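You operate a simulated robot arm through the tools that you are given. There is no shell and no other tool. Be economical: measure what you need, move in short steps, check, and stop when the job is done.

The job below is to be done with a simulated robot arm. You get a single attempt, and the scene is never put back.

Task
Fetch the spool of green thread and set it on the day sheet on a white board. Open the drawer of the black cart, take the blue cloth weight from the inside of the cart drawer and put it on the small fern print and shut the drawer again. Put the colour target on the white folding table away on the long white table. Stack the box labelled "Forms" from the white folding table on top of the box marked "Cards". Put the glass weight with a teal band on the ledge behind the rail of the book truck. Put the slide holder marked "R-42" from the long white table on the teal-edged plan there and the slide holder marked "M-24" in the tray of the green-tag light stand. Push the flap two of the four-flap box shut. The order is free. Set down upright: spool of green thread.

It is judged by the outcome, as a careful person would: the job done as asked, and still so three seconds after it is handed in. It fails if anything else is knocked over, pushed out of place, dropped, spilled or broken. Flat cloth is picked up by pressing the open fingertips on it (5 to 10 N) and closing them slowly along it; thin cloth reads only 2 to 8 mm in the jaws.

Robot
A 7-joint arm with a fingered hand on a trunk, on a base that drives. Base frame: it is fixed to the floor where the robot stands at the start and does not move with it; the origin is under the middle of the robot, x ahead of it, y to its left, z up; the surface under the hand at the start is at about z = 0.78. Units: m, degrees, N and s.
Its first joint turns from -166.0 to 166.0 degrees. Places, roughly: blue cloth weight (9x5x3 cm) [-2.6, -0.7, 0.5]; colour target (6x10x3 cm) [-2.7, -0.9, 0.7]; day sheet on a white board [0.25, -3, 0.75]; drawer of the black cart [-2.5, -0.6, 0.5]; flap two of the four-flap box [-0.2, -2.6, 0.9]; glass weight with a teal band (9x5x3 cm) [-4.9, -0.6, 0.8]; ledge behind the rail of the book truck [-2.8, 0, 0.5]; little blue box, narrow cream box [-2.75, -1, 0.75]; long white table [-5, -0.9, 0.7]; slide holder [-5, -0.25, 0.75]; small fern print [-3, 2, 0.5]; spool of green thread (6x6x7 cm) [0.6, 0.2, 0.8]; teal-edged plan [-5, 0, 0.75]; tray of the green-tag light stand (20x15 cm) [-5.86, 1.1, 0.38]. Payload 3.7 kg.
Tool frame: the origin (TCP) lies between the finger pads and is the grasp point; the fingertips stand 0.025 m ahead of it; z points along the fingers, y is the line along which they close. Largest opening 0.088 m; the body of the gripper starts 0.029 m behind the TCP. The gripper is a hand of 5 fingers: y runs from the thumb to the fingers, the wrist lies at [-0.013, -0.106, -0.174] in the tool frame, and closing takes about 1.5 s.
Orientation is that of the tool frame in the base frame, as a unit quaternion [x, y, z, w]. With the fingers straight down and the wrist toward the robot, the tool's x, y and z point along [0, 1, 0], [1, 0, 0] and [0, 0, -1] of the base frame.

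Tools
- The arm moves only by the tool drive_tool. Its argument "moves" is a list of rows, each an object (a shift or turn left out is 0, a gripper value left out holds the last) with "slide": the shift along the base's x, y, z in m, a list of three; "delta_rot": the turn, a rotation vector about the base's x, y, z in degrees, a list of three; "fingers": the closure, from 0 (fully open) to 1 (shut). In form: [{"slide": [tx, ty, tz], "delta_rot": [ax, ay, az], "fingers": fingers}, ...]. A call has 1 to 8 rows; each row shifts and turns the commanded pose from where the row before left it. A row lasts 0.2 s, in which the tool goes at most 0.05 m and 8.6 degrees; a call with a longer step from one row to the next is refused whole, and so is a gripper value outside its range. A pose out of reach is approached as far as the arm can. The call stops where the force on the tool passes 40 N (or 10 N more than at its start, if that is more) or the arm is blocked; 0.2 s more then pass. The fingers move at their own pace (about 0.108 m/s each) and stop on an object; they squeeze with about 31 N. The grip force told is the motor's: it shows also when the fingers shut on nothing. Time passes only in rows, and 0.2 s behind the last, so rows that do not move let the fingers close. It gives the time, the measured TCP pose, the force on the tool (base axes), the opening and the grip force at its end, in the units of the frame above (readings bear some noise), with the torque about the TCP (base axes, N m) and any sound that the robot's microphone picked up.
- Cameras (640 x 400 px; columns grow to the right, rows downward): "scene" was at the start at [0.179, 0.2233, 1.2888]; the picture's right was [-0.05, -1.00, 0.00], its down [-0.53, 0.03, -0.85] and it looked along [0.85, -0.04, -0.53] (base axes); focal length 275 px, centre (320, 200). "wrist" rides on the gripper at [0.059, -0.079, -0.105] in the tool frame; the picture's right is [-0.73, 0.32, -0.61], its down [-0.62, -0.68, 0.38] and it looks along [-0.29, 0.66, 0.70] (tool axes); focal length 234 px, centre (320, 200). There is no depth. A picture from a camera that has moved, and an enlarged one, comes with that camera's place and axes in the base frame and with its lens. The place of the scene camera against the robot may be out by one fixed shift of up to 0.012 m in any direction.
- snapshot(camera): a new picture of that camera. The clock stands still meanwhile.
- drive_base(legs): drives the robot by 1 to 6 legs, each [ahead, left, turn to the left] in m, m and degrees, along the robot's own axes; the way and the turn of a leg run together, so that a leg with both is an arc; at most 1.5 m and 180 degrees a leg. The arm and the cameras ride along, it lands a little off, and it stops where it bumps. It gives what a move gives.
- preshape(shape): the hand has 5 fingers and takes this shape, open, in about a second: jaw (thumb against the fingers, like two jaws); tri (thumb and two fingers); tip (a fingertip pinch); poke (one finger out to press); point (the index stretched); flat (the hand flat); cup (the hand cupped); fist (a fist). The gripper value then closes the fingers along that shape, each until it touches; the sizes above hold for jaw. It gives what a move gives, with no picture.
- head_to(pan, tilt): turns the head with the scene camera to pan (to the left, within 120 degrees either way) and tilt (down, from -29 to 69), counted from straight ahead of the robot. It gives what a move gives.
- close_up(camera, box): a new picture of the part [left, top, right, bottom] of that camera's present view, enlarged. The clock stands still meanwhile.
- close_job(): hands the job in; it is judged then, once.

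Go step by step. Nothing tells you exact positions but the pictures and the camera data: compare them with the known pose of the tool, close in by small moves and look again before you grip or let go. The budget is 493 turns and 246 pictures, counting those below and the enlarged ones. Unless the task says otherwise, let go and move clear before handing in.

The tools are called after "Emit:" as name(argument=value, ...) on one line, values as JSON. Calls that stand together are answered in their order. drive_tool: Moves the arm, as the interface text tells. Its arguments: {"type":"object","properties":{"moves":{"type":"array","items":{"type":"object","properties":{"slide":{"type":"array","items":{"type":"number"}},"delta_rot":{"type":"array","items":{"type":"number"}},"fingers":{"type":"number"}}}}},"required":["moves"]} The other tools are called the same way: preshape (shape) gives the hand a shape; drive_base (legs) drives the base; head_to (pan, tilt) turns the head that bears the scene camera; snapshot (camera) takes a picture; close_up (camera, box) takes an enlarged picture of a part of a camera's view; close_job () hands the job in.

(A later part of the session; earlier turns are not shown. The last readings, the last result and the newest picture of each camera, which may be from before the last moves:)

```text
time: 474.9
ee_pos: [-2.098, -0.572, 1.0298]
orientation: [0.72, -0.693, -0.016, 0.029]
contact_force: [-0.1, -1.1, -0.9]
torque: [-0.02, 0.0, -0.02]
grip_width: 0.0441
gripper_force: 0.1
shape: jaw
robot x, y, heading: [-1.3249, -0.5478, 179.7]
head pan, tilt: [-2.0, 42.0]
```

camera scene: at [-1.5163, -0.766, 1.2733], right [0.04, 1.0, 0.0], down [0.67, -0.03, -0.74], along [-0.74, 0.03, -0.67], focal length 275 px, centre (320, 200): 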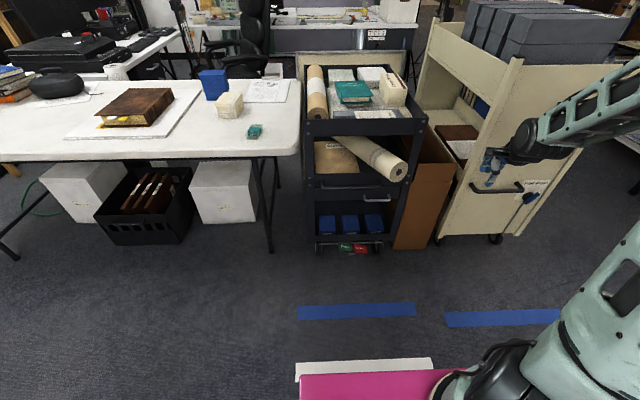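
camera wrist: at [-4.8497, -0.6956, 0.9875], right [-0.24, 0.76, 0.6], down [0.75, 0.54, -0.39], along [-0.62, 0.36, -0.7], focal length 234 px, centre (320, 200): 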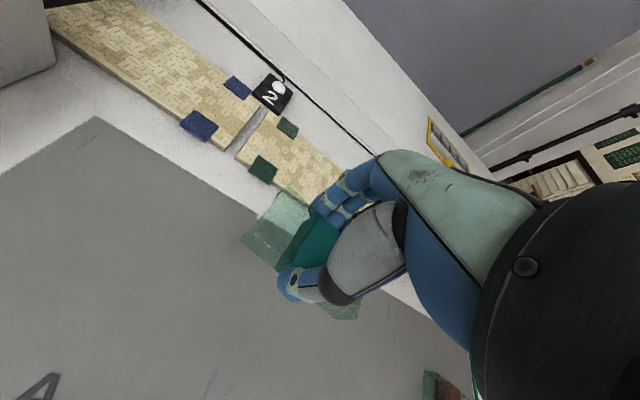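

Emit:
drive_tool(moves=[{"slide": [-0.01, 0.01, -0.045]}, {"slide": [-0.01, 0.01, -0.045]}, {"slide": [-0.01, 0.01, -0.045]}, {"slide": [-0.01, 0.01, -0.045]}, {"slide": [-0.01, 0.01, -0.045]}, {"slide": [-0.01, 0.01, -0.045]}, {"slide": [-0.005, 0.01, -0.045]}, {"slide": [-0.005, 0.01, -0.045]}])

Emit:
drive_tool(moves=[{"slide": [0, 0, -0.03], "delta_rot": [0, 7.5, 0]}, {"slide": [0, 0, -0.03], "delta_rot": [0, 7.5, 0]}, {"slide": [0, 0, -0.03], "delta_rot": [0, 7.5, 0]}, {"slide": [0, 0, -0.03], "delta_rot": [0, 7.5, 0]}, {"slide": [0, 0.01, -0.02], "delta_rot": [0, 7.5, 0]}, {"slide": [0, 0.01, -0.02], "delta_rot": [0, 7.5, 0]}, {}])

Emit:
snapshot(camera="scene")

```text
time: 476.7
ee_pos: [-2.1657, -0.4921, 0.6699]
orientation: [0.72, -0.693, -0.017, 0.03]
contact_force: [0.5, 0.1, -0.1]
torque: [-0.02, 0.01, 0.0]
grip_width: 0.0444
gripper_force: 0.1
shape: jaw
robot x, y, heading: [-1.3188, -0.5467, 179.9]
head pan, tilt: [-2.0, 42.0]
```

```text
time: 478.3
ee_pos: [-2.1663, -0.4704, 0.5081]
orientation: [0.659, -0.628, -0.292, 0.293]
contact_force: [-0.3, 0.3, -0.2]
torque: [0.0, 0.03, 0.0]
grip_width: 0.0442
gripper_force: 0.1
shape: jaw
robot x, y, heading: [-1.3218, -0.5503, 179.4]
head pan, tilt: [-2.0, 42.0]
```

```text
59 pictures are left
camera scene: at [-1.516, -0.7659, 1.2734], right [0.04, 1.0, 0.0], down [0.67, -0.03, -0.74], along [-0.74, 0.03, -0.67], focal length 275 px, centre (320, 200)
```

scene: 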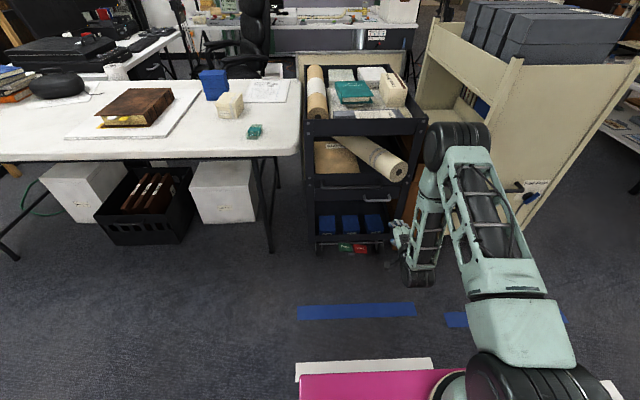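

Hand is low in front of the cart. I'll approach the handle and check with the wrist camera.

Emit:
drive_tool(moves=[{"slide": [-0.04, 0, -0.005]}, {"slide": [-0.04, 0, -0.005]}, {"slide": [-0.04, 0, -0.005]}, {"slide": [-0.02, 0, 0]}, {}])

Emit:
snapshot(camera="wrist")

Emit:
close_up(camera="scene", box=[300, 120, 480, 270])

```text
time: 479.5
ee_pos: [-2.3089, -0.4727, 0.4929]
orientation: [0.659, -0.629, -0.29, 0.293]
contact_force: [-0.7, 0.0, -0.3]
torque: [0.0, 0.01, 0.01]
grip_width: 0.0443
gripper_force: 0.1
shape: jaw
robot x, y, heading: [-1.3218, -0.5443, 179.4]
head pan, tilt: [-2.0, 42.0]
```

```text
58 pictures are left
camera wrist: at [-2.1755, -0.5247, 0.5008], right [0.21, 0.73, 0.65], down [0.14, 0.64, -0.76], along [-0.97, 0.25, 0.04], focal length 234 px, centre (320, 200)
```

wrist: 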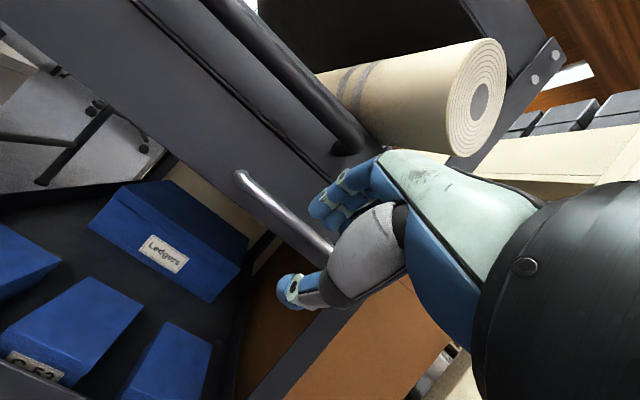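

```text
2.67 times, centred on (390, 195) of scene
camera zoom: at [-1.516, -0.7659, 1.2734], right [0.04, 1.0, 0.0], down [0.67, -0.03, -0.74], along [-0.74, 0.03, -0.67], focal length 733 px, centre (133, 213)
```

zoom: 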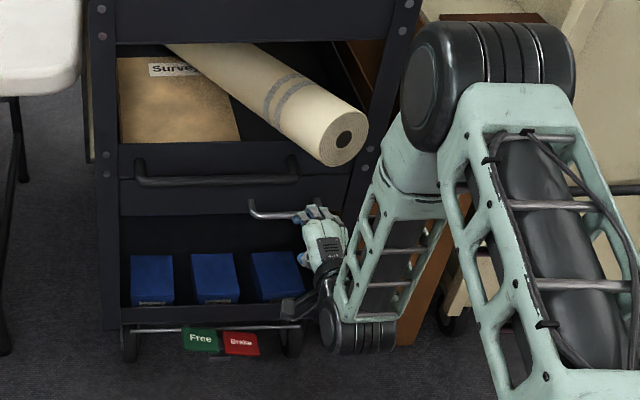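

The bar is at z≈0.477. I'll pass the fingertips above it, then drop behind and close.

Emit:
drive_tool(moves=[{"slide": [-0.02, -0.005, 0.012]}, {"slide": [-0.03, -0.003, 0]}, {"slide": [-0.025, 0, 0]}, {}])

Emit:
snapshot(camera="wrist")

```text
time: 480.4
ee_pos: [-2.3768, -0.4798, 0.4996]
orientation: [0.661, -0.63, -0.286, 0.29]
contact_force: [12.5, 1.4, 2.8]
torque: [0.01, 0.31, -0.11]
grip_width: 0.042
gripper_force: 0.1
shape: jaw
robot x, y, heading: [-1.3227, -0.5486, 179.7]
head pan, tilt: [-2.0, 42.0]
stopped in row 4: the force on the tool passed its limit at 42 N (the readings are from after the stop); the commanded pose is now the measured one
```

```text
56 pictures are left
camera wrist: at [-2.2442, -0.5327, 0.51], right [0.21, 0.73, 0.66], down [0.14, 0.64, -0.75], along [-0.97, 0.25, 0.03], focal length 234 px, centre (320, 200)
```

wrist: 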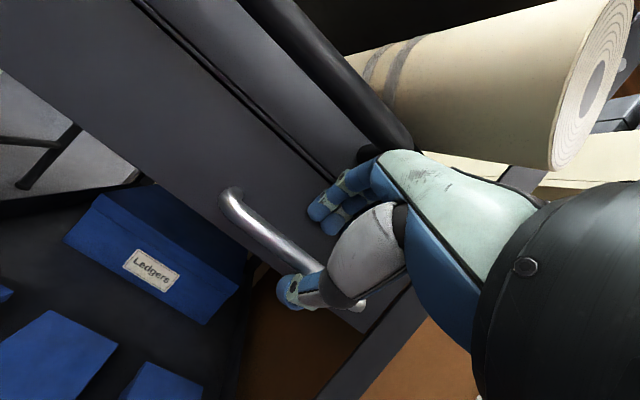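

Emit:
drive_tool(moves=[{"slide": [0.006, 0, 0]}, {"slide": [0, 0, -0.008]}, {"slide": [0, 0, -0.006]}, {"fingers": 0.65}, {"fingers": 0.8}, {"fingers": 1}, {}, {}])

Emit:
snapshot(camera="wrist")

```text
time: 482.2
ee_pos: [-2.3715, -0.4783, 0.4845]
orientation: [0.661, -0.631, -0.286, 0.288]
contact_force: [-1.1, 1.2, -10.7]
torque: [0.12, -0.03, 0.04]
grip_width: 0.0031
gripper_force: 30.6
shape: jaw
robot x, y, heading: [-1.3215, -0.5457, 179.8]
head pan, tilt: [-2.0, 42.0]
```

```text
55 pictures are left
camera wrist: at [-2.2395, -0.5327, 0.4952], right [0.21, 0.73, 0.66], down [0.15, 0.64, -0.75], along [-0.97, 0.25, 0.03], focal length 234 px, centre (320, 200)
```

wrist: 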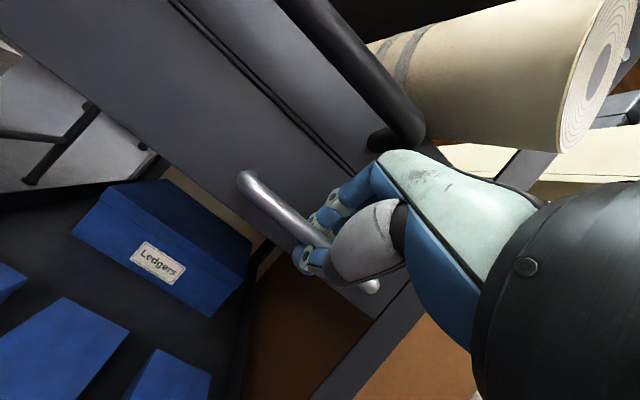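

The fingers have closed on the bar. I'll pull gently.

Emit:
drive_tool(moves=[{"slide": [0.015, 0, 0]}, {"slide": [0.015, 0, 0]}, {"slide": [0.02, 0, 0]}, {}])

Emit:
snapshot(camera="wrist")

```text
time: 483.2
ee_pos: [-2.3221, -0.4786, 0.4851]
orientation: [0.662, -0.63, -0.286, 0.289]
contact_force: [0.6, -1.7, -18.3]
torque: [0.09, 0.0, 0.09]
grip_width: 0.003
gripper_force: 31.2
shape: jaw
robot x, y, heading: [-1.322, -0.5462, 179.7]
head pan, tilt: [-2.0, 42.0]
```

```text
54 pictures are left
camera wrist: at [-2.1894, -0.5326, 0.4955], right [0.21, 0.73, 0.66], down [0.14, 0.64, -0.75], along [-0.97, 0.25, 0.03], focal length 234 px, centre (320, 200)
```

wrist: 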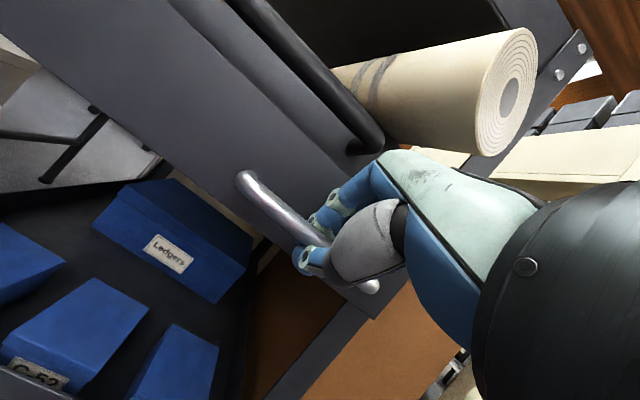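

The drawer is opening. Continue pulling.

Emit:
drive_tool(moves=[{"slide": [0.03, 0, 0]}, {"slide": [0.03, 0, 0]}, {"slide": [0.03, 0, 0]}, {"slide": [0.03, 0, 0]}, {"slide": [0.03, 0, 0]}, {"slide": [0.03, 0, 0]}, {"slide": [0.03, 0, 0]}, {}])

Emit:
snapshot(camera="scene")

```text
time: 484.8
ee_pos: [-2.1223, -0.4815, 0.4851]
orientation: [0.66, -0.629, -0.291, 0.29]
contact_force: [-28.8, 1.0, -24.6]
torque: [0.07, 0.06, 0.25]
grip_width: 0.0016
gripper_force: 30.8
shape: jaw
robot x, y, heading: [-1.3223, -0.5454, 179.7]
head pan, tilt: [-2.0, 42.0]
stopped in row 7: the force on the tool passed its limit at 60 N (the readings are from after the stop); the commanded pose is now the measured one
```

```text
53 pictures are left
camera scene: at [-1.5173, -0.7657, 1.2732], right [0.04, 1.0, 0.0], down [0.67, -0.03, -0.74], along [-0.74, 0.03, -0.67], focal length 275 px, centre (320, 200)
```

scene: 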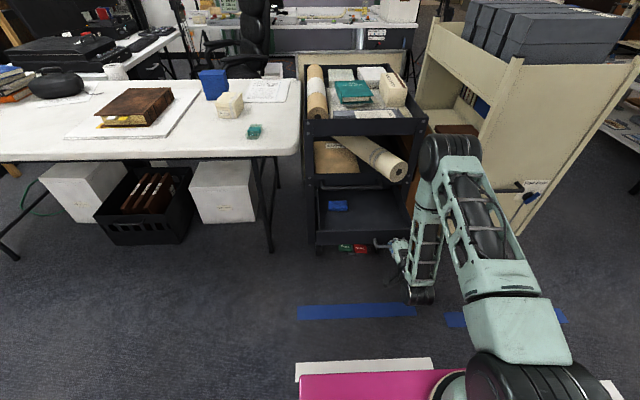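

Drawer fully open; I see the blue weight inside at the left. Releasing the handle in reverse order.

Emit:
drive_tool(moves=[{"slide": [-0.004, 0, 0], "fingers": 0.8}, {"fingers": 0.6}, {"fingers": 0.5}, {}, {"slide": [0.004, 0, 0.008]}, {"slide": [0, 0, 0.01]}, {"slide": [0.02, 0, 0.003]}, {"slide": [0.03, 0, 0.01]}])

Emit:
close_up(camera="scene", box=[290, 150, 450, 290])

```text
time: 486.6
ee_pos: [-2.071, -0.4826, 0.5157]
orientation: [0.659, -0.629, -0.291, 0.291]
contact_force: [0.0, 0.4, -0.5]
torque: [-0.03, -0.02, -0.01]
grip_width: 0.0437
gripper_force: 0.1
shape: jaw
robot x, y, heading: [-1.3196, -0.5451, 179.8]
head pan, tilt: [-2.0, 42.0]
```

```text
2.86 times, centred on (370, 220) of scene
camera zoom: at [-1.5158, -0.7658, 1.2734], right [0.04, 1.0, 0.0], down [0.67, -0.03, -0.74], along [-0.74, 0.03, -0.67], focal length 785 px, centre (177, 143)
```

zoom: 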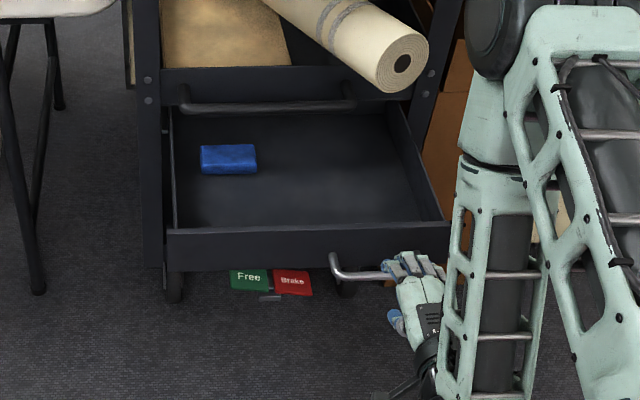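

The weight lies at about (-2.365,-0.654) inside the drawer. The black push bar above (z≈0.565) overhangs, so I'll go in with a 15° forward pitch, moderately open. First up and across.

Emit:
drive_tool(moves=[{"slide": [0.01, 0, 0.045]}, {"slide": [0, -0.02, 0.04], "delta_rot": [0, -6, 0]}, {"slide": [-0.01, -0.03, 0.03], "delta_rot": [0, -6, 0]}, {"slide": [-0.02, -0.03, 0.02], "delta_rot": [0, -6, 0]}, {"slide": [-0.03, -0.03, 0], "delta_rot": [0, -6, 0]}, {"slide": [-0.03, -0.03, 0], "delta_rot": [0, -6, 0]}, {"slide": [-0.03, -0.03, 0], "fingers": 0.25}, {}])

Emit:
drive_tool(moves=[{"slide": [-0.04, -0.005, 0]}, {"slide": [-0.04, 0, 0]}, {"slide": [-0.03, 0, -0.01]}, {"slide": [-0.03, 0, -0.02]}, {}])

Emit:
snapshot(camera="wrist")

```text
time: 488.4
ee_pos: [-2.188, -0.6542, 0.6477]
orientation: [0.712, -0.684, -0.11, 0.117]
contact_force: [1.1, -0.5, 0.3]
torque: [0.01, -0.01, 0.01]
grip_width: 0.0654
gripper_force: 0.1
shape: jaw
out of reach, approached as far as the arm can: row 2
robot x, y, heading: [-1.3191, -0.5456, 179.5]
head pan, tilt: [-2.0, 42.0]
```

```text
time: 489.6
ee_pos: [-2.3278, -0.6566, 0.617]
orientation: [0.712, -0.683, -0.111, 0.119]
contact_force: [0.0, -0.7, -0.1]
torque: [0.01, 0.03, 0.03]
grip_width: 0.0655
gripper_force: 0.0
shape: jaw
robot x, y, heading: [-1.3248, -0.5471, 179.6]
head pan, tilt: [-2.0, 42.0]
```

```text
51 pictures are left
camera wrist: at [-2.2166, -0.7099, 0.6907], right [-0.14, 0.72, 0.68], down [0.5, 0.64, -0.58], along [-0.86, 0.25, -0.45], focal length 234 px, centre (320, 200)
```

wrist: 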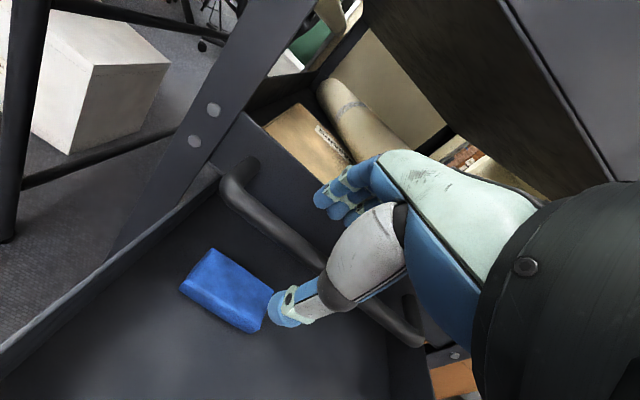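

Emit:
drive_tool(moves=[{"slide": [-0.007, -0.005, -0.04]}, {"slide": [-0.007, -0.004, -0.04]}, {"slide": [-0.005, 0, -0.025]}, {"slide": [-0.003, 0, -0.012]}, {"slide": [-0.002, 0, -0.008]}, {}])

Emit:
snapshot(camera="wrist")

```text
time: 490.3
ee_pos: [-2.3466, -0.664, 0.5423]
orientation: [0.71, -0.682, -0.119, 0.128]
contact_force: [-5.3, 0.9, 15.7]
torque: [0.4, 0.2, 0.12]
grip_width: 0.0662
gripper_force: 0.1
shape: jaw
robot x, y, heading: [-1.3214, -0.5526, 179.4]
head pan, tilt: [-2.0, 42.0]
stopped in row 3: the force on the tool passed its limit at 47 N (the readings are from after the stop); the commanded pose is now the measured one
```

```text
50 pictures are left
camera wrist: at [-2.2342, -0.7181, 0.6143], right [-0.12, 0.73, 0.68], down [0.48, 0.64, -0.6], along [-0.87, 0.25, -0.43], focal length 234 px, centre (320, 200)
```

wrist: 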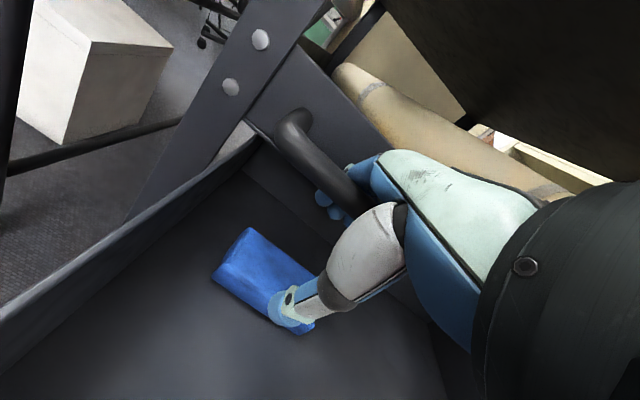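

The fingers meet the black bar. I'll raise, and use a single stretched finger to hook behind the weight and drag it forward in the drawer.

Emit:
drive_tool(moves=[{"slide": [0.003, 0, 0.02]}, {"slide": [0.015, 0, 0.04]}, {"slide": [0.02, 0, 0.035]}, {"slide": [0.02, 0, 0.02]}, {}])

Emit:
preshape(shape="point")

Emit:
snapshot(camera="wrist")

Emit:
close_up(camera="scene", box=[290, 120, 450, 290])

```text
time: 491.5
ee_pos: [-2.2853, -0.662, 0.6546]
orientation: [0.71, -0.683, -0.117, 0.125]
contact_force: [0.4, 0.0, 0.4]
torque: [0.02, 0.0, 0.0]
grip_width: 0.0661
gripper_force: 0.0
shape: jaw
robot x, y, heading: [-1.3199, -0.5512, 179.7]
head pan, tilt: [-2.0, 42.0]
```

```text
time: 492.4
ee_pos: [-2.2856, -0.6623, 0.6556]
orientation: [0.711, -0.683, -0.116, 0.125]
contact_force: [-0.6, 0.4, 0.2]
torque: [0.0, 0.02, -0.01]
grip_width: 0.0806
gripper_force: 0.0
shape: point
robot x, y, heading: [-1.3219, -0.5468, 179.8]
head pan, tilt: [-2.0, 42.0]
```

```text
49 pictures are left
camera wrist: at [-2.1744, -0.7152, 0.7264], right [-0.13, 0.72, 0.68], down [0.49, 0.64, -0.59], along [-0.86, 0.25, -0.44], focal length 234 px, centre (320, 200)
```

wrist: 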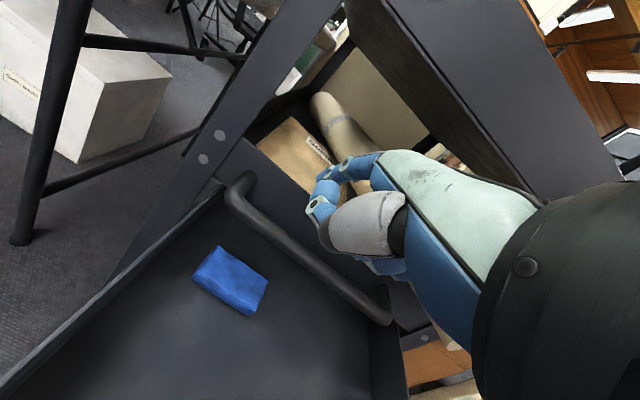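

```text
2.35 times, centred on (370, 205) of scene
camera zoom: at [-1.5159, -0.7657, 1.2734], right [0.04, 1.0, 0.0], down [0.67, -0.03, -0.74], along [-0.74, 0.03, -0.67], focal length 647 px, centre (202, 188)
```

zoom: 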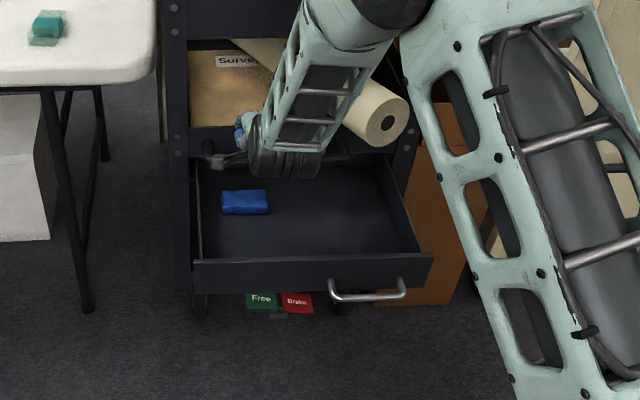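

Emit:
preshape(shape="flat")

Emit:
snapshot(camera="wrist")

```text
time: 493.3
ee_pos: [-2.2859, -0.6615, 0.6543]
orientation: [0.71, -0.683, -0.117, 0.125]
contact_force: [-0.4, 0.1, 0.8]
torque: [-0.03, -0.02, -0.03]
grip_width: 0.0808
gripper_force: 0.0
shape: flat
robot x, y, heading: [-1.316, -0.5501, 179.7]
head pan, tilt: [-2.0, 42.0]
```

```text
47 pictures are left
camera wrist: at [-2.1744, -0.7152, 0.7264], right [-0.13, 0.72, 0.68], down [0.49, 0.64, -0.59], along [-0.86, 0.25, -0.44], focal length 234 px, centre (320, 200)
```

wrist: 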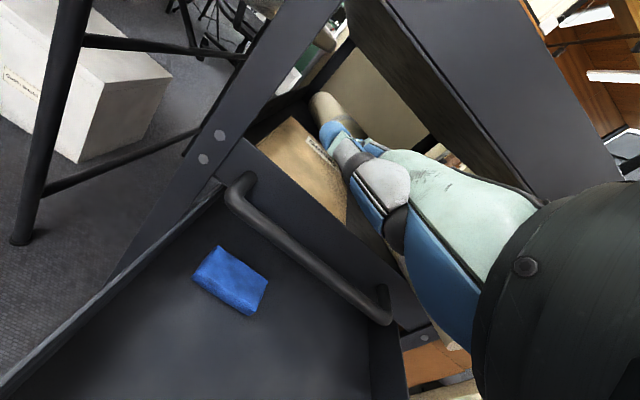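

Flat points the wrong way. The "poke" shape used on the flap has a downward fingertip; I'll use that with a 30° pitch, entering under the bar behind the weight.

Emit:
preshape(shape="poke")

Emit:
drive_tool(moves=[{"slide": [-0.015, -0.005, -0.02], "delta_rot": [0, 5, 0]}, {"slide": [-0.018, -0.005, -0.027], "delta_rot": [0, 5, 0]}, {"slide": [-0.02, 0, -0.035]}, {"slide": [-0.02, 0, -0.035]}, {"slide": [-0.01, 0, -0.017]}, {}])

Emit:
snapshot(camera="wrist")

```text
time: 494.2
ee_pos: [-2.2866, -0.6605, 0.6546]
orientation: [0.71, -0.683, -0.117, 0.125]
contact_force: [0.2, -0.6, -0.4]
torque: [0.0, -0.04, -0.01]
grip_width: 0.0001
gripper_force: 0.1
shape: poke
robot x, y, heading: [-1.3204, -0.5462, 179.7]
head pan, tilt: [-2.0, 42.0]
```

```text
time: 495.1
ee_pos: [-2.3526, -0.6765, 0.5618]
orientation: [0.698, -0.667, -0.18, 0.188]
contact_force: [32.4, 5.0, 20.9]
torque: [0.13, 0.38, -0.29]
grip_width: 0.0
gripper_force: 0.0
shape: poke
robot x, y, heading: [-1.3177, -0.5477, 179.9]
head pan, tilt: [-2.0, 42.0]
stopped in row 4: the force on the tool passed its limit at 68 N (the readings are from after the stop); the commanded pose is now the measured one
```

```text
46 pictures are left
camera wrist: at [-2.2285, -0.7292, 0.6115], right [-0.01, 0.73, 0.69], down [0.37, 0.64, -0.67], along [-0.93, 0.25, -0.27], focal length 234 px, centre (320, 200)
```

wrist: 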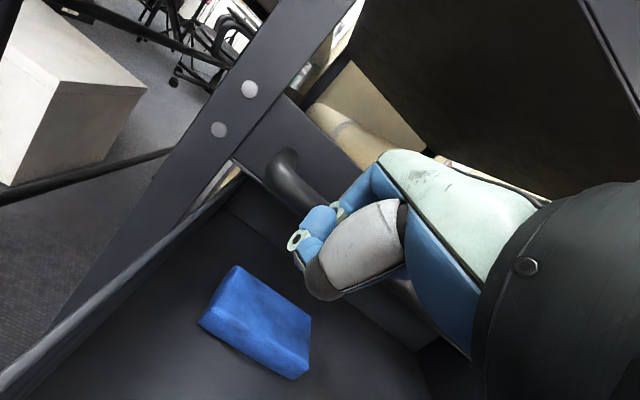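

The curled fingers touch the bar. I'll instead press on the weight's top from the front side and drag it forward by friction.

Emit:
drive_tool(moves=[{"slide": [0.02, 0.005, 0.012]}, {"slide": [0.005, 0.01, 0]}, {"slide": [0, 0, -0.03]}, {"slide": [0, 0, -0.025]}, {"slide": [0, 0, -0.01]}, {"slide": [0, 0, -0.005]}, {}])

```text
time: 496.7
ee_pos: [-2.3275, -0.661, 0.5066]
orientation: [0.696, -0.668, -0.182, 0.189]
contact_force: [-1.2, 3.0, 26.8]
torque: [0.22, 0.41, -0.03]
grip_width: 0.0001
gripper_force: 0.0
shape: poke
robot x, y, heading: [-1.3227, -0.5471, 179.9]
head pan, tilt: [-2.0, 42.0]
```

Contact at 27 N on the weight's top. Dragging toward me.

Emit:
drive_tool(moves=[{"slide": [0.01, 0, 0]}, {"slide": [0.01, 0, 0]}, {"slide": [0.01, 0, 0]}, {"slide": [0.01, 0, 0]}, {"slide": [0.01, 0, 0]}, {}])

Emit:
snapshot(camera="wrist")

```text
time: 498.1
ee_pos: [-2.2777, -0.6614, 0.4999]
orientation: [0.697, -0.668, -0.179, 0.187]
contact_force: [-0.1, 0.4, -0.9]
torque: [0.01, -0.05, -0.01]
grip_width: 0.0
gripper_force: 0.1
shape: poke
robot x, y, heading: [-1.3197, -0.5468, 179.4]
head pan, tilt: [-2.0, 42.0]
```

```text
45 pictures are left
camera wrist: at [-2.1545, -0.7135, 0.5517], right [-0.01, 0.73, 0.69], down [0.37, 0.64, -0.67], along [-0.93, 0.25, -0.27], focal length 234 px, centre (320, 200)
```

wrist: 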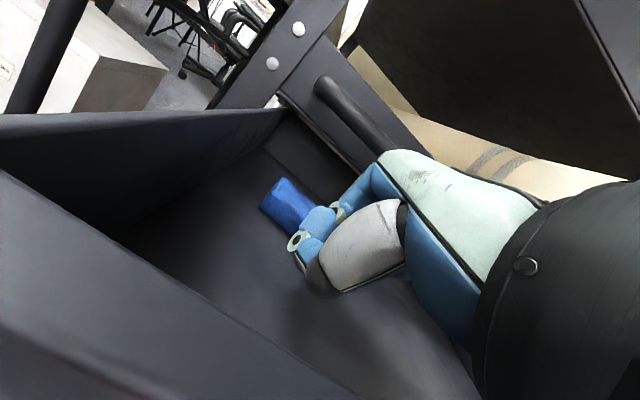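

The finger slipped. New idea: the earlier jaw attempt failed because I descended vertically; approaching along the tilted tool axis keeps the fingers clear of the bar. I'll set jaw, 18° pitch, and line up for that.

Emit:
drive_tool(moves=[{"slide": [0.01, 0, 0.04]}, {"slide": [0, -0.002, 0.035], "delta_rot": [0, -6, 0]}, {"slide": [0, -0.003, 0.035], "delta_rot": [0, -6, 0]}, {}])

Emit:
preshape(shape="jaw")

Emit:
drive_tool(moves=[{"slide": [-0.022, -0.002, -0.002], "fingers": 0.15}, {"slide": [-0.022, 0, -0.002]}, {}])

```text
time: 499.1
ee_pos: [-2.2653, -0.6671, 0.6079]
orientation: [0.712, -0.684, -0.105, 0.115]
contact_force: [-1.2, -0.1, 0.6]
torque: [0.0, 0.01, 0.01]
grip_width: 0.0
gripper_force: 0.0
shape: poke
robot x, y, heading: [-1.3203, -0.5492, 179.8]
head pan, tilt: [-2.0, 42.0]
```

```text
time: 500.0
ee_pos: [-2.2674, -0.6662, 0.6078]
orientation: [0.712, -0.684, -0.105, 0.116]
contact_force: [-0.1, -0.2, 0.9]
torque: [-0.01, -0.02, -0.01]
grip_width: 0.0878
gripper_force: 0.0
shape: jaw
robot x, y, heading: [-1.3186, -0.5486, 179.8]
head pan, tilt: [-2.0, 42.0]
```

```text
time: 500.8
ee_pos: [-2.3111, -0.6682, 0.6039]
orientation: [0.712, -0.684, -0.106, 0.116]
contact_force: [0.3, -1.2, 0.1]
torque: [0.05, 0.01, 0.01]
grip_width: 0.0749
gripper_force: 0.2
shape: jaw
robot x, y, heading: [-1.3191, -0.5463, 179.5]
head pan, tilt: [-2.0, 42.0]
```

Emit:
drive_tool(moves=[{"slide": [-0.0093, 0, -0.0285]}, {"slide": [-0.0093, 0, -0.0285]}, {"slide": [-0.0093, 0, -0.0285]}, {"slide": [-0.0062, 0, -0.019]}, {}])

Emit:
snapshot(camera="wrist")

```text
time: 501.6
ee_pos: [-2.3416, -0.6684, 0.545]
orientation: [0.71, -0.684, -0.114, 0.125]
contact_force: [-8.2, 0.0, 16.6]
torque: [0.31, 0.28, 0.14]
grip_width: 0.0748
gripper_force: 0.0
shape: jaw
robot x, y, heading: [-1.3219, -0.5453, 179.8]
head pan, tilt: [-2.0, 42.0]
stopped in row 3: the force on the tool passed its limit at 51 N (the readings are from after the stop); the commanded pose is now the measured one
```

```text
44 pictures are left
camera wrist: at [-2.2313, -0.7198, 0.6167], right [-0.13, 0.73, 0.67], down [0.49, 0.64, -0.6], along [-0.86, 0.25, -0.44], focal length 234 px, centre (320, 200)
```

wrist: 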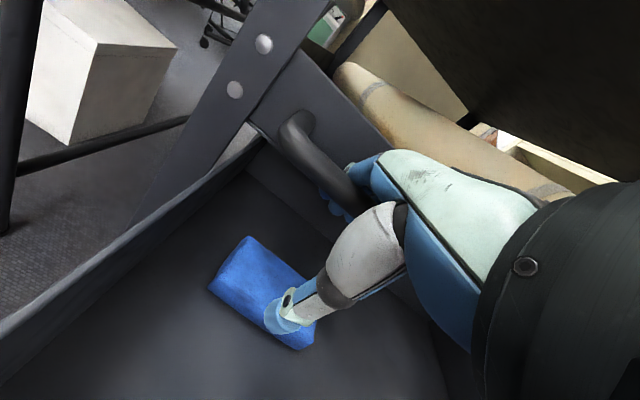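

The bar overhangs right above the weight. I'll use a pitched (45°) poke finger under the bar to swivel the weight by pushing its right end back, bringing its left end forward to be grabbed.

Emit:
drive_tool(moves=[{"slide": [0.01, 0, 0.03]}, {"slide": [0.015, 0.01, 0.04]}, {"slide": [0.02, 0.01, 0.02]}, {"slide": [0.015, 0.01, 0], "delta_rot": [0, 7, 0]}, {"slide": [0.01, 0.005, 0], "delta_rot": [0, 7, 0]}, {"slide": [0, 0, 0], "delta_rot": [0, 7, 0]}, {"delta_rot": [0, 6, 0]}, {}])

Emit:
preshape(shape="poke")

Emit:
drive_tool(moves=[{"slide": [0, 0, -0.03]}, {"slide": [0, 0, -0.03]}, {"slide": [0, 0, -0.03]}, {"slide": [0, 0, -0.02]}, {"slide": [0, 0, -0.01]}, {}])

Emit:
snapshot(camera="wrist")

```text
time: 503.4
ee_pos: [-2.2706, -0.6322, 0.6299]
orientation: [0.665, -0.636, -0.274, 0.279]
contact_force: [0.9, -1.2, 0.7]
torque: [-0.03, 0.04, -0.01]
grip_width: 0.075
gripper_force: 0.1
shape: jaw
robot x, y, heading: [-1.3208, -0.5473, 179.6]
head pan, tilt: [-2.0, 42.0]
```

```text
time: 504.3
ee_pos: [-2.2698, -0.6329, 0.6306]
orientation: [0.666, -0.636, -0.273, 0.279]
contact_force: [0.3, 0.0, 0.2]
torque: [-0.03, 0.01, -0.02]
grip_width: 0.0001
gripper_force: 0.1
shape: poke
robot x, y, heading: [-1.3223, -0.5492, 179.3]
head pan, tilt: [-2.0, 42.0]
```

```text
time: 505.3
ee_pos: [-2.2742, -0.6324, 0.5284]
orientation: [0.662, -0.634, -0.28, 0.285]
contact_force: [-0.3, 1.8, 19.1]
torque: [0.31, -1.98, 0.17]
grip_width: 0.0001
gripper_force: 0.1
shape: poke
robot x, y, heading: [-1.321, -0.5481, 179.7]
head pan, tilt: [-2.0, 42.0]
stopped in row 5: the force on the tool passed its limit at 66 N (the readings are from after the stop); the commanded pose is now the measured one
```

```text
43 pictures are left
camera wrist: at [-2.1428, -0.686, 0.5417], right [0.2, 0.73, 0.66], down [0.16, 0.64, -0.76], along [-0.97, 0.25, 0.01], focal length 234 px, centre (320, 200)
```

wrist: 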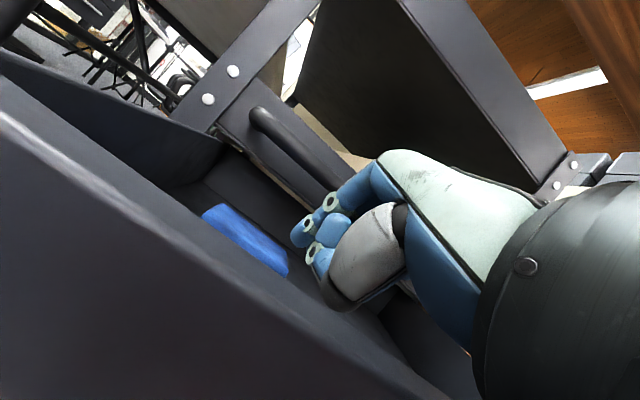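

The hand's underside touched the drawer front. I'll use the closed fingertip "beak" with a milder 28° pitch and push the weight's left end sideways so it swivels out from under the bar.

Emit:
drive_tool(moves=[{"slide": [0, -0.01, 0.04]}, {"slide": [0, -0.02, 0.035], "delta_rot": [0, -6, 0]}, {"slide": [0, -0.025, 0.01], "delta_rot": [0, -6, 0]}, {"slide": [-0.005, -0.03, 0], "delta_rot": [0, -6, 0]}, {}])

Emit:
preshape(shape="tip")

Emit:
drive_tool(moves=[{"fingers": 1}, {}, {}, {}, {}, {}, {}])

Emit:
snapshot(camera="wrist")

```text
time: 506.5
ee_pos: [-2.2791, -0.7158, 0.6143]
orientation: [0.699, -0.671, -0.171, 0.181]
contact_force: [0.0, -0.4, -0.4]
torque: [-0.01, 0.01, -0.02]
grip_width: 0.0
gripper_force: 0.0
shape: poke
robot x, y, heading: [-1.3216, -0.5471, 179.7]
head pan, tilt: [-2.0, 42.0]
```

```text
time: 507.4
ee_pos: [-2.2787, -0.7151, 0.6151]
orientation: [0.698, -0.671, -0.172, 0.181]
contact_force: [-1.4, -0.3, -0.3]
torque: [0.0, 0.02, -0.04]
grip_width: 0.0878
gripper_force: 0.0
shape: tip
robot x, y, heading: [-1.3207, -0.5515, 179.6]
head pan, tilt: [-2.0, 42.0]
```

```text
time: 509.0
ee_pos: [-2.2787, -0.7153, 0.6144]
orientation: [0.698, -0.671, -0.171, 0.182]
contact_force: [-0.1, 1.3, 0.7]
torque: [-0.05, 0.01, -0.03]
grip_width: 0.0
gripper_force: 30.9
shape: tip
robot x, y, heading: [-1.3217, -0.5506, 179.6]
head pan, tilt: [-2.0, 42.0]
```

```text
42 pictures are left
camera wrist: at [-2.157, -0.7684, 0.6679], right [-0.02, 0.73, 0.68], down [0.39, 0.64, -0.67], along [-0.92, 0.25, -0.29], focal length 234 px, centre (320, 200)
```

wrist: 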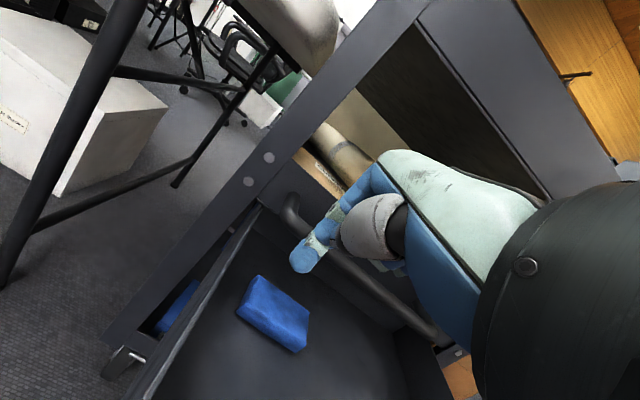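

The weight has crept ~1 cm forward already. Now the beak goes down beside its left end, then pushes right.

Emit:
drive_tool(moves=[{"slide": [-0.015, -0.002, -0.034]}, {"slide": [-0.015, 0, -0.034]}, {"slide": [-0.013, 0, -0.03]}, {"slide": [-0.009, 0, -0.02]}, {"slide": [-0.004, 0, -0.008]}, {}])

Emit:
snapshot(camera="wrist")

```text
time: 510.4
ee_pos: [-2.3346, -0.7207, 0.4847]
orientation: [0.698, -0.671, -0.171, 0.181]
contact_force: [0.5, 0.1, 0.7]
torque: [-0.01, 0.03, -0.04]
grip_width: 0.0003
gripper_force: 31.8
shape: tip
robot x, y, heading: [-1.3183, -0.551, 179.8]
head pan, tilt: [-2.0, 42.0]
```

```text
41 pictures are left
camera wrist: at [-2.2126, -0.7737, 0.5387], right [-0.02, 0.73, 0.68], down [0.39, 0.64, -0.67], along [-0.92, 0.25, -0.29], focal length 234 px, centre (320, 200)
```

wrist: 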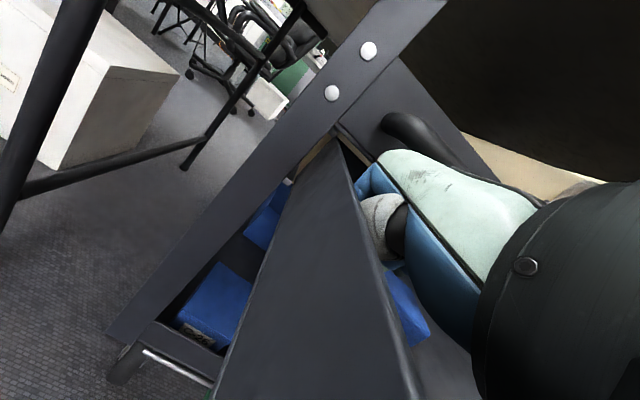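

No contact; the beak is beside the weight's left end. Pushing right.

Emit:
drive_tool(moves=[{"slide": [0, 0.012, 0]}, {"slide": [0, 0.012, 0]}, {"slide": [0, 0.012, 0]}, {"slide": [0, 0.012, 0]}, {"slide": [0.002, 0.012, 0]}, {"slide": [0.002, 0.012, 0]}, {}])

Emit:
snapshot(camera="wrist")

```text
time: 512.0
ee_pos: [-2.3307, -0.6476, 0.4861]
orientation: [0.698, -0.671, -0.171, 0.182]
contact_force: [0.1, -0.7, 0.3]
torque: [0.0, 0.0, 0.0]
grip_width: 0.0005
gripper_force: 31.5
shape: tip
robot x, y, heading: [-1.3195, -0.5487, 179.8]
head pan, tilt: [-2.0, 42.0]
```

```text
40 pictures are left
camera wrist: at [-2.2084, -0.701, 0.5397], right [-0.02, 0.73, 0.68], down [0.39, 0.64, -0.67], along [-0.92, 0.25, -0.29], focal length 234 px, centre (320, 200)
```

wrist: 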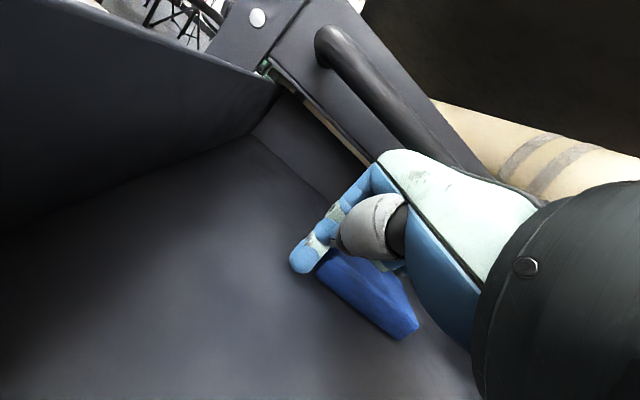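

Pushing works well and keeps it straight. Continue until it clears the bar's right end.

Emit:
drive_tool(moves=[{"slide": [0, 0.014, 0]}, {"slide": [0, 0.014, 0]}, {"slide": [0, 0.014, 0]}, {"slide": [0, 0.014, 0]}, {"slide": [0, 0.014, 0]}, {"slide": [0, 0.014, 0]}, {"slide": [0, 0.014, 0]}, {}])

Emit:
snapshot(camera="wrist")

```text
time: 513.8
ee_pos: [-2.3333, -0.5481, 0.4846]
orientation: [0.698, -0.671, -0.17, 0.18]
contact_force: [0.0, 0.0, 0.6]
torque: [0.01, -0.02, -0.03]
grip_width: 0.0
gripper_force: 30.8
shape: tip
robot x, y, heading: [-1.3157, -0.5466, 180.0]
head pan, tilt: [-2.0, 42.0]
```

```text
39 pictures are left
camera wrist: at [-2.2113, -0.6014, 0.5381], right [-0.02, 0.73, 0.68], down [0.39, 0.64, -0.67], along [-0.92, 0.25, -0.29], focal length 234 px, centre (320, 200)
```

wrist: 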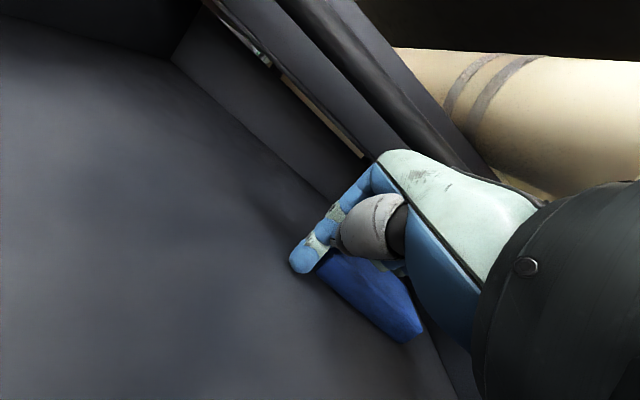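

Emit:
drive_tool(moves=[{"slide": [0.002, 0.014, 0]}, {"slide": [0.003, 0.014, 0]}, {"slide": [0.004, 0.014, 0]}, {"slide": [0.004, 0.014, 0]}, {"slide": [0.004, 0.012, 0]}, {"slide": [0.004, 0.012, 0]}, {}])

Emit:
snapshot(camera="wrist")

```text
time: 515.2
ee_pos: [-2.3119, -0.4873, 0.4866]
orientation: [0.704, -0.665, -0.166, 0.186]
contact_force: [-2.1, -9.7, -1.9]
torque: [-0.04, -0.02, 0.21]
grip_width: 0.0
gripper_force: 31.0
shape: tip
robot x, y, heading: [-1.3198, -0.5472, 179.7]
head pan, tilt: [-2.0, 42.0]
stopped in row 7: the force on the tool passed its limit at 46 N (the readings are from after the stop); the commanded pose is now the measured one
```

```text
38 pictures are left
camera wrist: at [-2.1899, -0.5374, 0.5399], right [-0.03, 0.73, 0.68], down [0.37, 0.64, -0.67], along [-0.93, 0.23, -0.29], focal length 234 px, centre (320, 200)
```

wrist: 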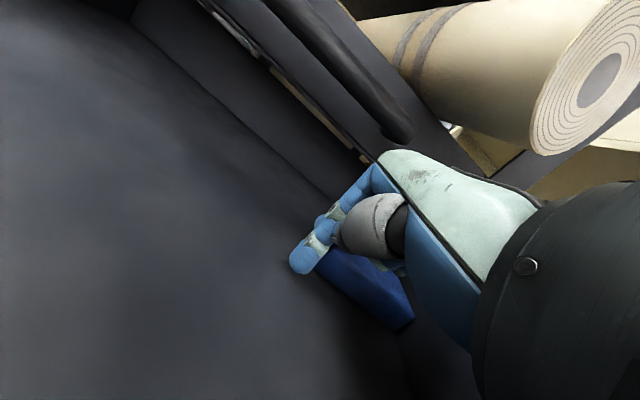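

The weight now sits at the right wall and is following forward too. I'll keep light side pressure and move toward me to swivel its left end forward.

Emit:
drive_tool(moves=[{"slide": [0.01, 0.003, 0]}, {"slide": [0.01, 0.003, 0]}, {"slide": [0.01, 0.003, 0]}, {"slide": [0.01, 0.003, 0]}, {"slide": [0.01, 0.003, 0]}, {}])

Emit:
snapshot(camera="wrist")

```text
time: 515.9
ee_pos: [-2.2947, -0.4886, 0.4874]
orientation: [0.707, -0.661, -0.166, 0.192]
contact_force: [-0.4, -12.2, -1.0]
torque: [-0.08, -0.05, 0.32]
grip_width: 0.0
gripper_force: 30.8
shape: tip
robot x, y, heading: [-1.3178, -0.5478, 179.9]
head pan, tilt: [-2.0, 42.0]
stopped in row 3: the force on the tool passed its limit at 50 N (the readings are from after the stop); the commanded pose is now the measured one
```

```text
37 pictures are left
camera wrist: at [-2.1714, -0.5375, 0.5403], right [-0.04, 0.74, 0.67], down [0.36, 0.64, -0.68], along [-0.93, 0.22, -0.29], focal length 234 px, centre (320, 200)
```

wrist: 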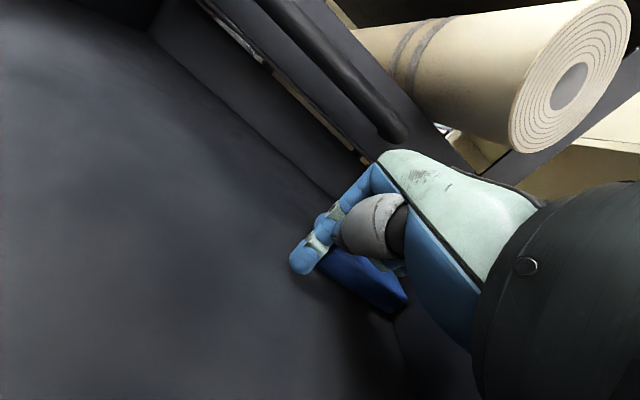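

The weight is now right of the bar's end (y -0.475…-0.39, x -2.38…-2.32). I'll use the narrower three-finger jaw, coming in low from the front under the roll.

Emit:
drive_tool(moves=[{"slide": [0.01, -0.005, 0.01]}, {"slide": [0.01, 0, 0.035]}, {"slide": [0.005, 0.01, 0.035], "delta_rot": [0, -5.5, 0]}, {"slide": [0.0, 0.02, 0.02], "delta_rot": [0, -5.5, 0]}, {"slide": [0, 0.02, 0], "delta_rot": [0, 0, -3.9]}, {}])

Emit:
preshape(shape="tri")

Emit:
drive_tool(moves=[{"fingers": 0.12}, {"slide": [-0.005, 0.001, -0.02]}, {"slide": [-0.005, 0, -0.025]}, {"slide": [0, 0, -0.02]}, {}])

Emit:
snapshot(camera="wrist")

```text
time: 517.3
ee_pos: [-2.2688, -0.4372, 0.5843]
orientation: [-0.694, 0.702, 0.102, -0.122]
contact_force: [-0.4, -0.5, 0.4]
torque: [0.0, 0.03, -0.02]
grip_width: 0.0001
gripper_force: 31.1
shape: tip
robot x, y, heading: [-1.317, -0.5482, 180.1]
head pan, tilt: [-2.0, 42.0]
```

```text
time: 518.2
ee_pos: [-2.2691, -0.4382, 0.5851]
orientation: [-0.694, 0.702, 0.103, -0.122]
contact_force: [0.5, 0.1, -0.7]
torque: [-0.01, 0.01, -0.01]
grip_width: 0.0012
gripper_force: 0.1
shape: tri
robot x, y, heading: [-1.3213, -0.5458, 179.9]
head pan, tilt: [-2.0, 42.0]
```

```text
time: 519.4
ee_pos: [-2.2785, -0.4386, 0.519]
orientation: [-0.694, 0.702, 0.103, -0.122]
contact_force: [-0.7, 0.7, 0.2]
torque: [-0.01, 0.01, 0.0]
grip_width: 0.0775
gripper_force: 0.1
shape: tri
robot x, y, heading: [-1.32, -0.5462, 179.6]
head pan, tilt: [-2.0, 42.0]
```

```text
36 pictures are left
camera wrist: at [-2.1712, -0.4958, 0.5957], right [-0.11, 0.75, 0.66], down [0.53, 0.6, -0.6], along [-0.84, 0.28, -0.46], focal length 234 px, centre (320, 200)
```

wrist: 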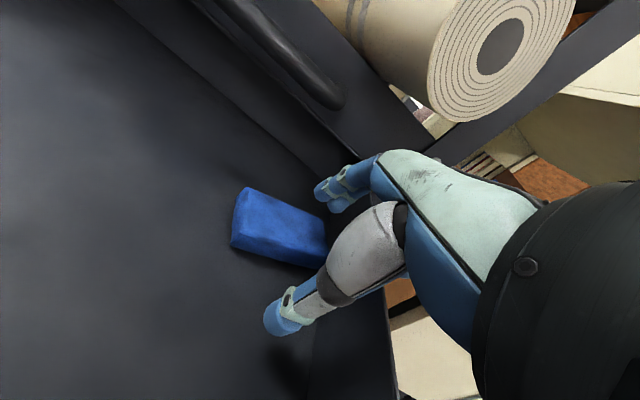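

The weight has swivelled 25° with its left end forward: centre ≈(-2.327,-0.447). I'll yaw the hand ~15° to match, move over it and lower.

Emit:
drive_tool(moves=[{"slide": [-0.01, 0, 0.003], "delta_rot": [0, 0, 7.5], "fingers": 0.15}, {"slide": [-0.015, -0.002, 0], "delta_rot": [0, 0, 7.5]}, {"slide": [-0.015, -0.003, 0]}, {}])

Emit:
snapshot(camera="wrist")

```text
time: 520.4
ee_pos: [-2.3192, -0.4434, 0.5221]
orientation: [0.78, -0.605, -0.086, 0.135]
contact_force: [-0.4, -0.2, 0.7]
torque: [0.0, 0.02, 0.01]
grip_width: 0.075
gripper_force: 0.0
shape: tri
robot x, y, heading: [-1.3234, -0.5535, 179.7]
head pan, tilt: [-2.0, 42.0]
```

```text
35 pictures are left
camera wrist: at [-2.2004, -0.4698, 0.5988], right [-0.3, 0.69, 0.66], down [0.36, 0.72, -0.6], along [-0.89, 0.05, -0.46], focal length 234 px, centre (320, 200)
```

wrist: 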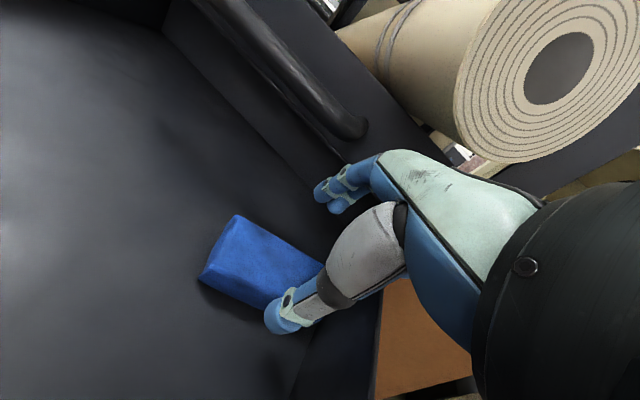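

Emit:
drive_tool(moves=[{"slide": [0.002, -0.009, 0], "fingers": 0.2}, {"slide": [0, 0, -0.015]}, {"slide": [-0.002, 0, -0.012]}, {"slide": [0, 0, -0.008]}, {"slide": [0, 0, -0.004]}, {}])

Emit:
snapshot(camera="wrist")

```text
time: 521.4
ee_pos: [-2.3239, -0.452, 0.4973]
orientation: [0.778, -0.605, -0.093, 0.139]
contact_force: [-0.4, 0.4, 12.3]
torque: [0.05, -0.33, 0.06]
grip_width: 0.068
gripper_force: 0.0
shape: tri
robot x, y, heading: [-1.3218, -0.5476, 180.1]
head pan, tilt: [-2.0, 42.0]
stopped in row 5: the force on the tool passed its limit at 43 N (the readings are from after the stop); the commanded pose is now the measured one
```

```text
34 pictures are left
camera wrist: at [-2.2054, -0.4787, 0.5728], right [-0.29, 0.69, 0.66], down [0.35, 0.72, -0.6], along [-0.89, 0.05, -0.45], focal length 234 px, centre (320, 200)
```

wrist: 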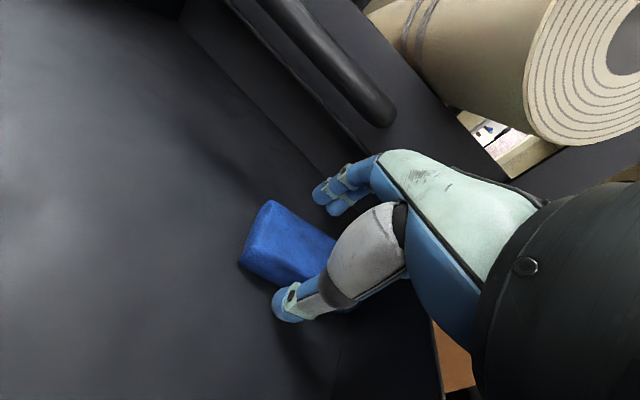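

The thumb has reached the floor while the far fingers are still high. I'll reduce the pitch about 8° so the far fingers come lower, then close.

Emit:
drive_tool(moves=[{"slide": [0, 0.005, 0.006]}, {"delta_rot": [0, -4, 0], "slide": [-0.001, 0, 0]}, {"delta_rot": [0, -4, 0], "slide": [-0.001, 0, -0.003]}, {"slide": [0, 0, -0.004]}, {"slide": [0, 0, -0.003]}, {}])

```text
time: 522.8
ee_pos: [-2.3263, -0.4458, 0.4934]
orientation: [0.783, -0.613, -0.038, 0.097]
contact_force: [0.0, -0.5, 17.9]
torque: [0.13, -0.71, -0.01]
grip_width: 0.0702
gripper_force: 0.1
shape: tri
robot x, y, heading: [-1.3198, -0.5447, 180.1]
head pan, tilt: [-2.0, 42.0]
```

Emit:
drive_tool(moves=[{"slide": [0, 0, 0.002], "fingers": 0.35}, {"fingers": 0.5}, {"fingers": 0.7}, {"fingers": 1}, {}, {}, {}])

Emit:
snapshot(camera="wrist")

```text
time: 524.4
ee_pos: [-2.3259, -0.4474, 0.4925]
orientation: [0.783, -0.613, -0.036, 0.095]
contact_force: [0.7, -0.5, -0.2]
torque: [-0.04, 0.02, -0.03]
grip_width: 0.0446
gripper_force: 31.4
shape: tri
robot x, y, heading: [-1.3205, -0.5493, 179.9]
head pan, tilt: [-2.0, 42.0]
```

```text
33 pictures are left
camera wrist: at [-2.2175, -0.4733, 0.5844], right [-0.38, 0.69, 0.61], down [0.43, 0.72, -0.55], along [-0.82, 0.06, -0.57], focal length 234 px, centre (320, 200)
```

wrist: 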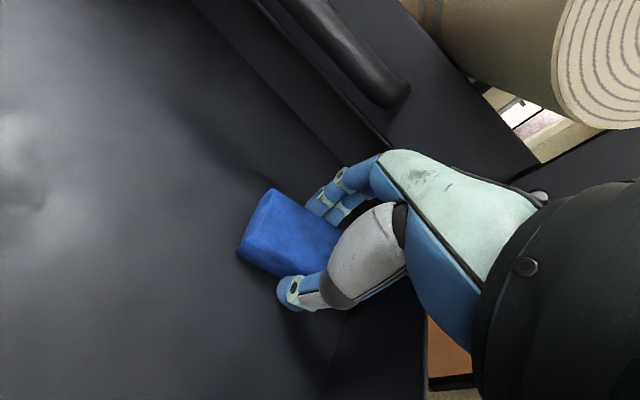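

Gripped (45 mm). I'll draw it forward from under the roll and then lift over the drawer front.

Emit:
drive_tool(moves=[{"slide": [0.01, -0.002, 0.006]}, {"slide": [0.015, -0.003, 0.006]}, {"slide": [0.02, -0.003, 0.01]}, {"slide": [0.02, 0, 0.02]}, {"slide": [0.01, 0, 0.03]}, {"slide": [0.01, 0, 0.04]}, {"slide": [0.01, 0, 0.045]}, {}])

Emit:
snapshot(camera="wrist")

```text
time: 526.2
ee_pos: [-2.2313, -0.4539, 0.6499]
orientation: [0.783, -0.613, -0.036, 0.096]
contact_force: [-0.4, -0.5, -3.1]
torque: [-0.02, -0.02, 0.01]
grip_width: 0.0443
gripper_force: 31.1
shape: tri
robot x, y, heading: [-1.3215, -0.5487, 179.8]
head pan, tilt: [-2.0, 42.0]
```

```text
32 pictures are left
camera wrist: at [-2.1238, -0.4812, 0.7412], right [-0.38, 0.69, 0.61], down [0.43, 0.72, -0.55], along [-0.82, 0.05, -0.57], focal length 234 px, centre (320, 200)
```

wrist: 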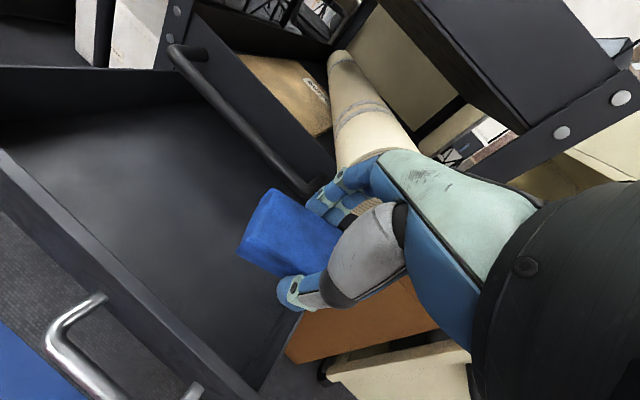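

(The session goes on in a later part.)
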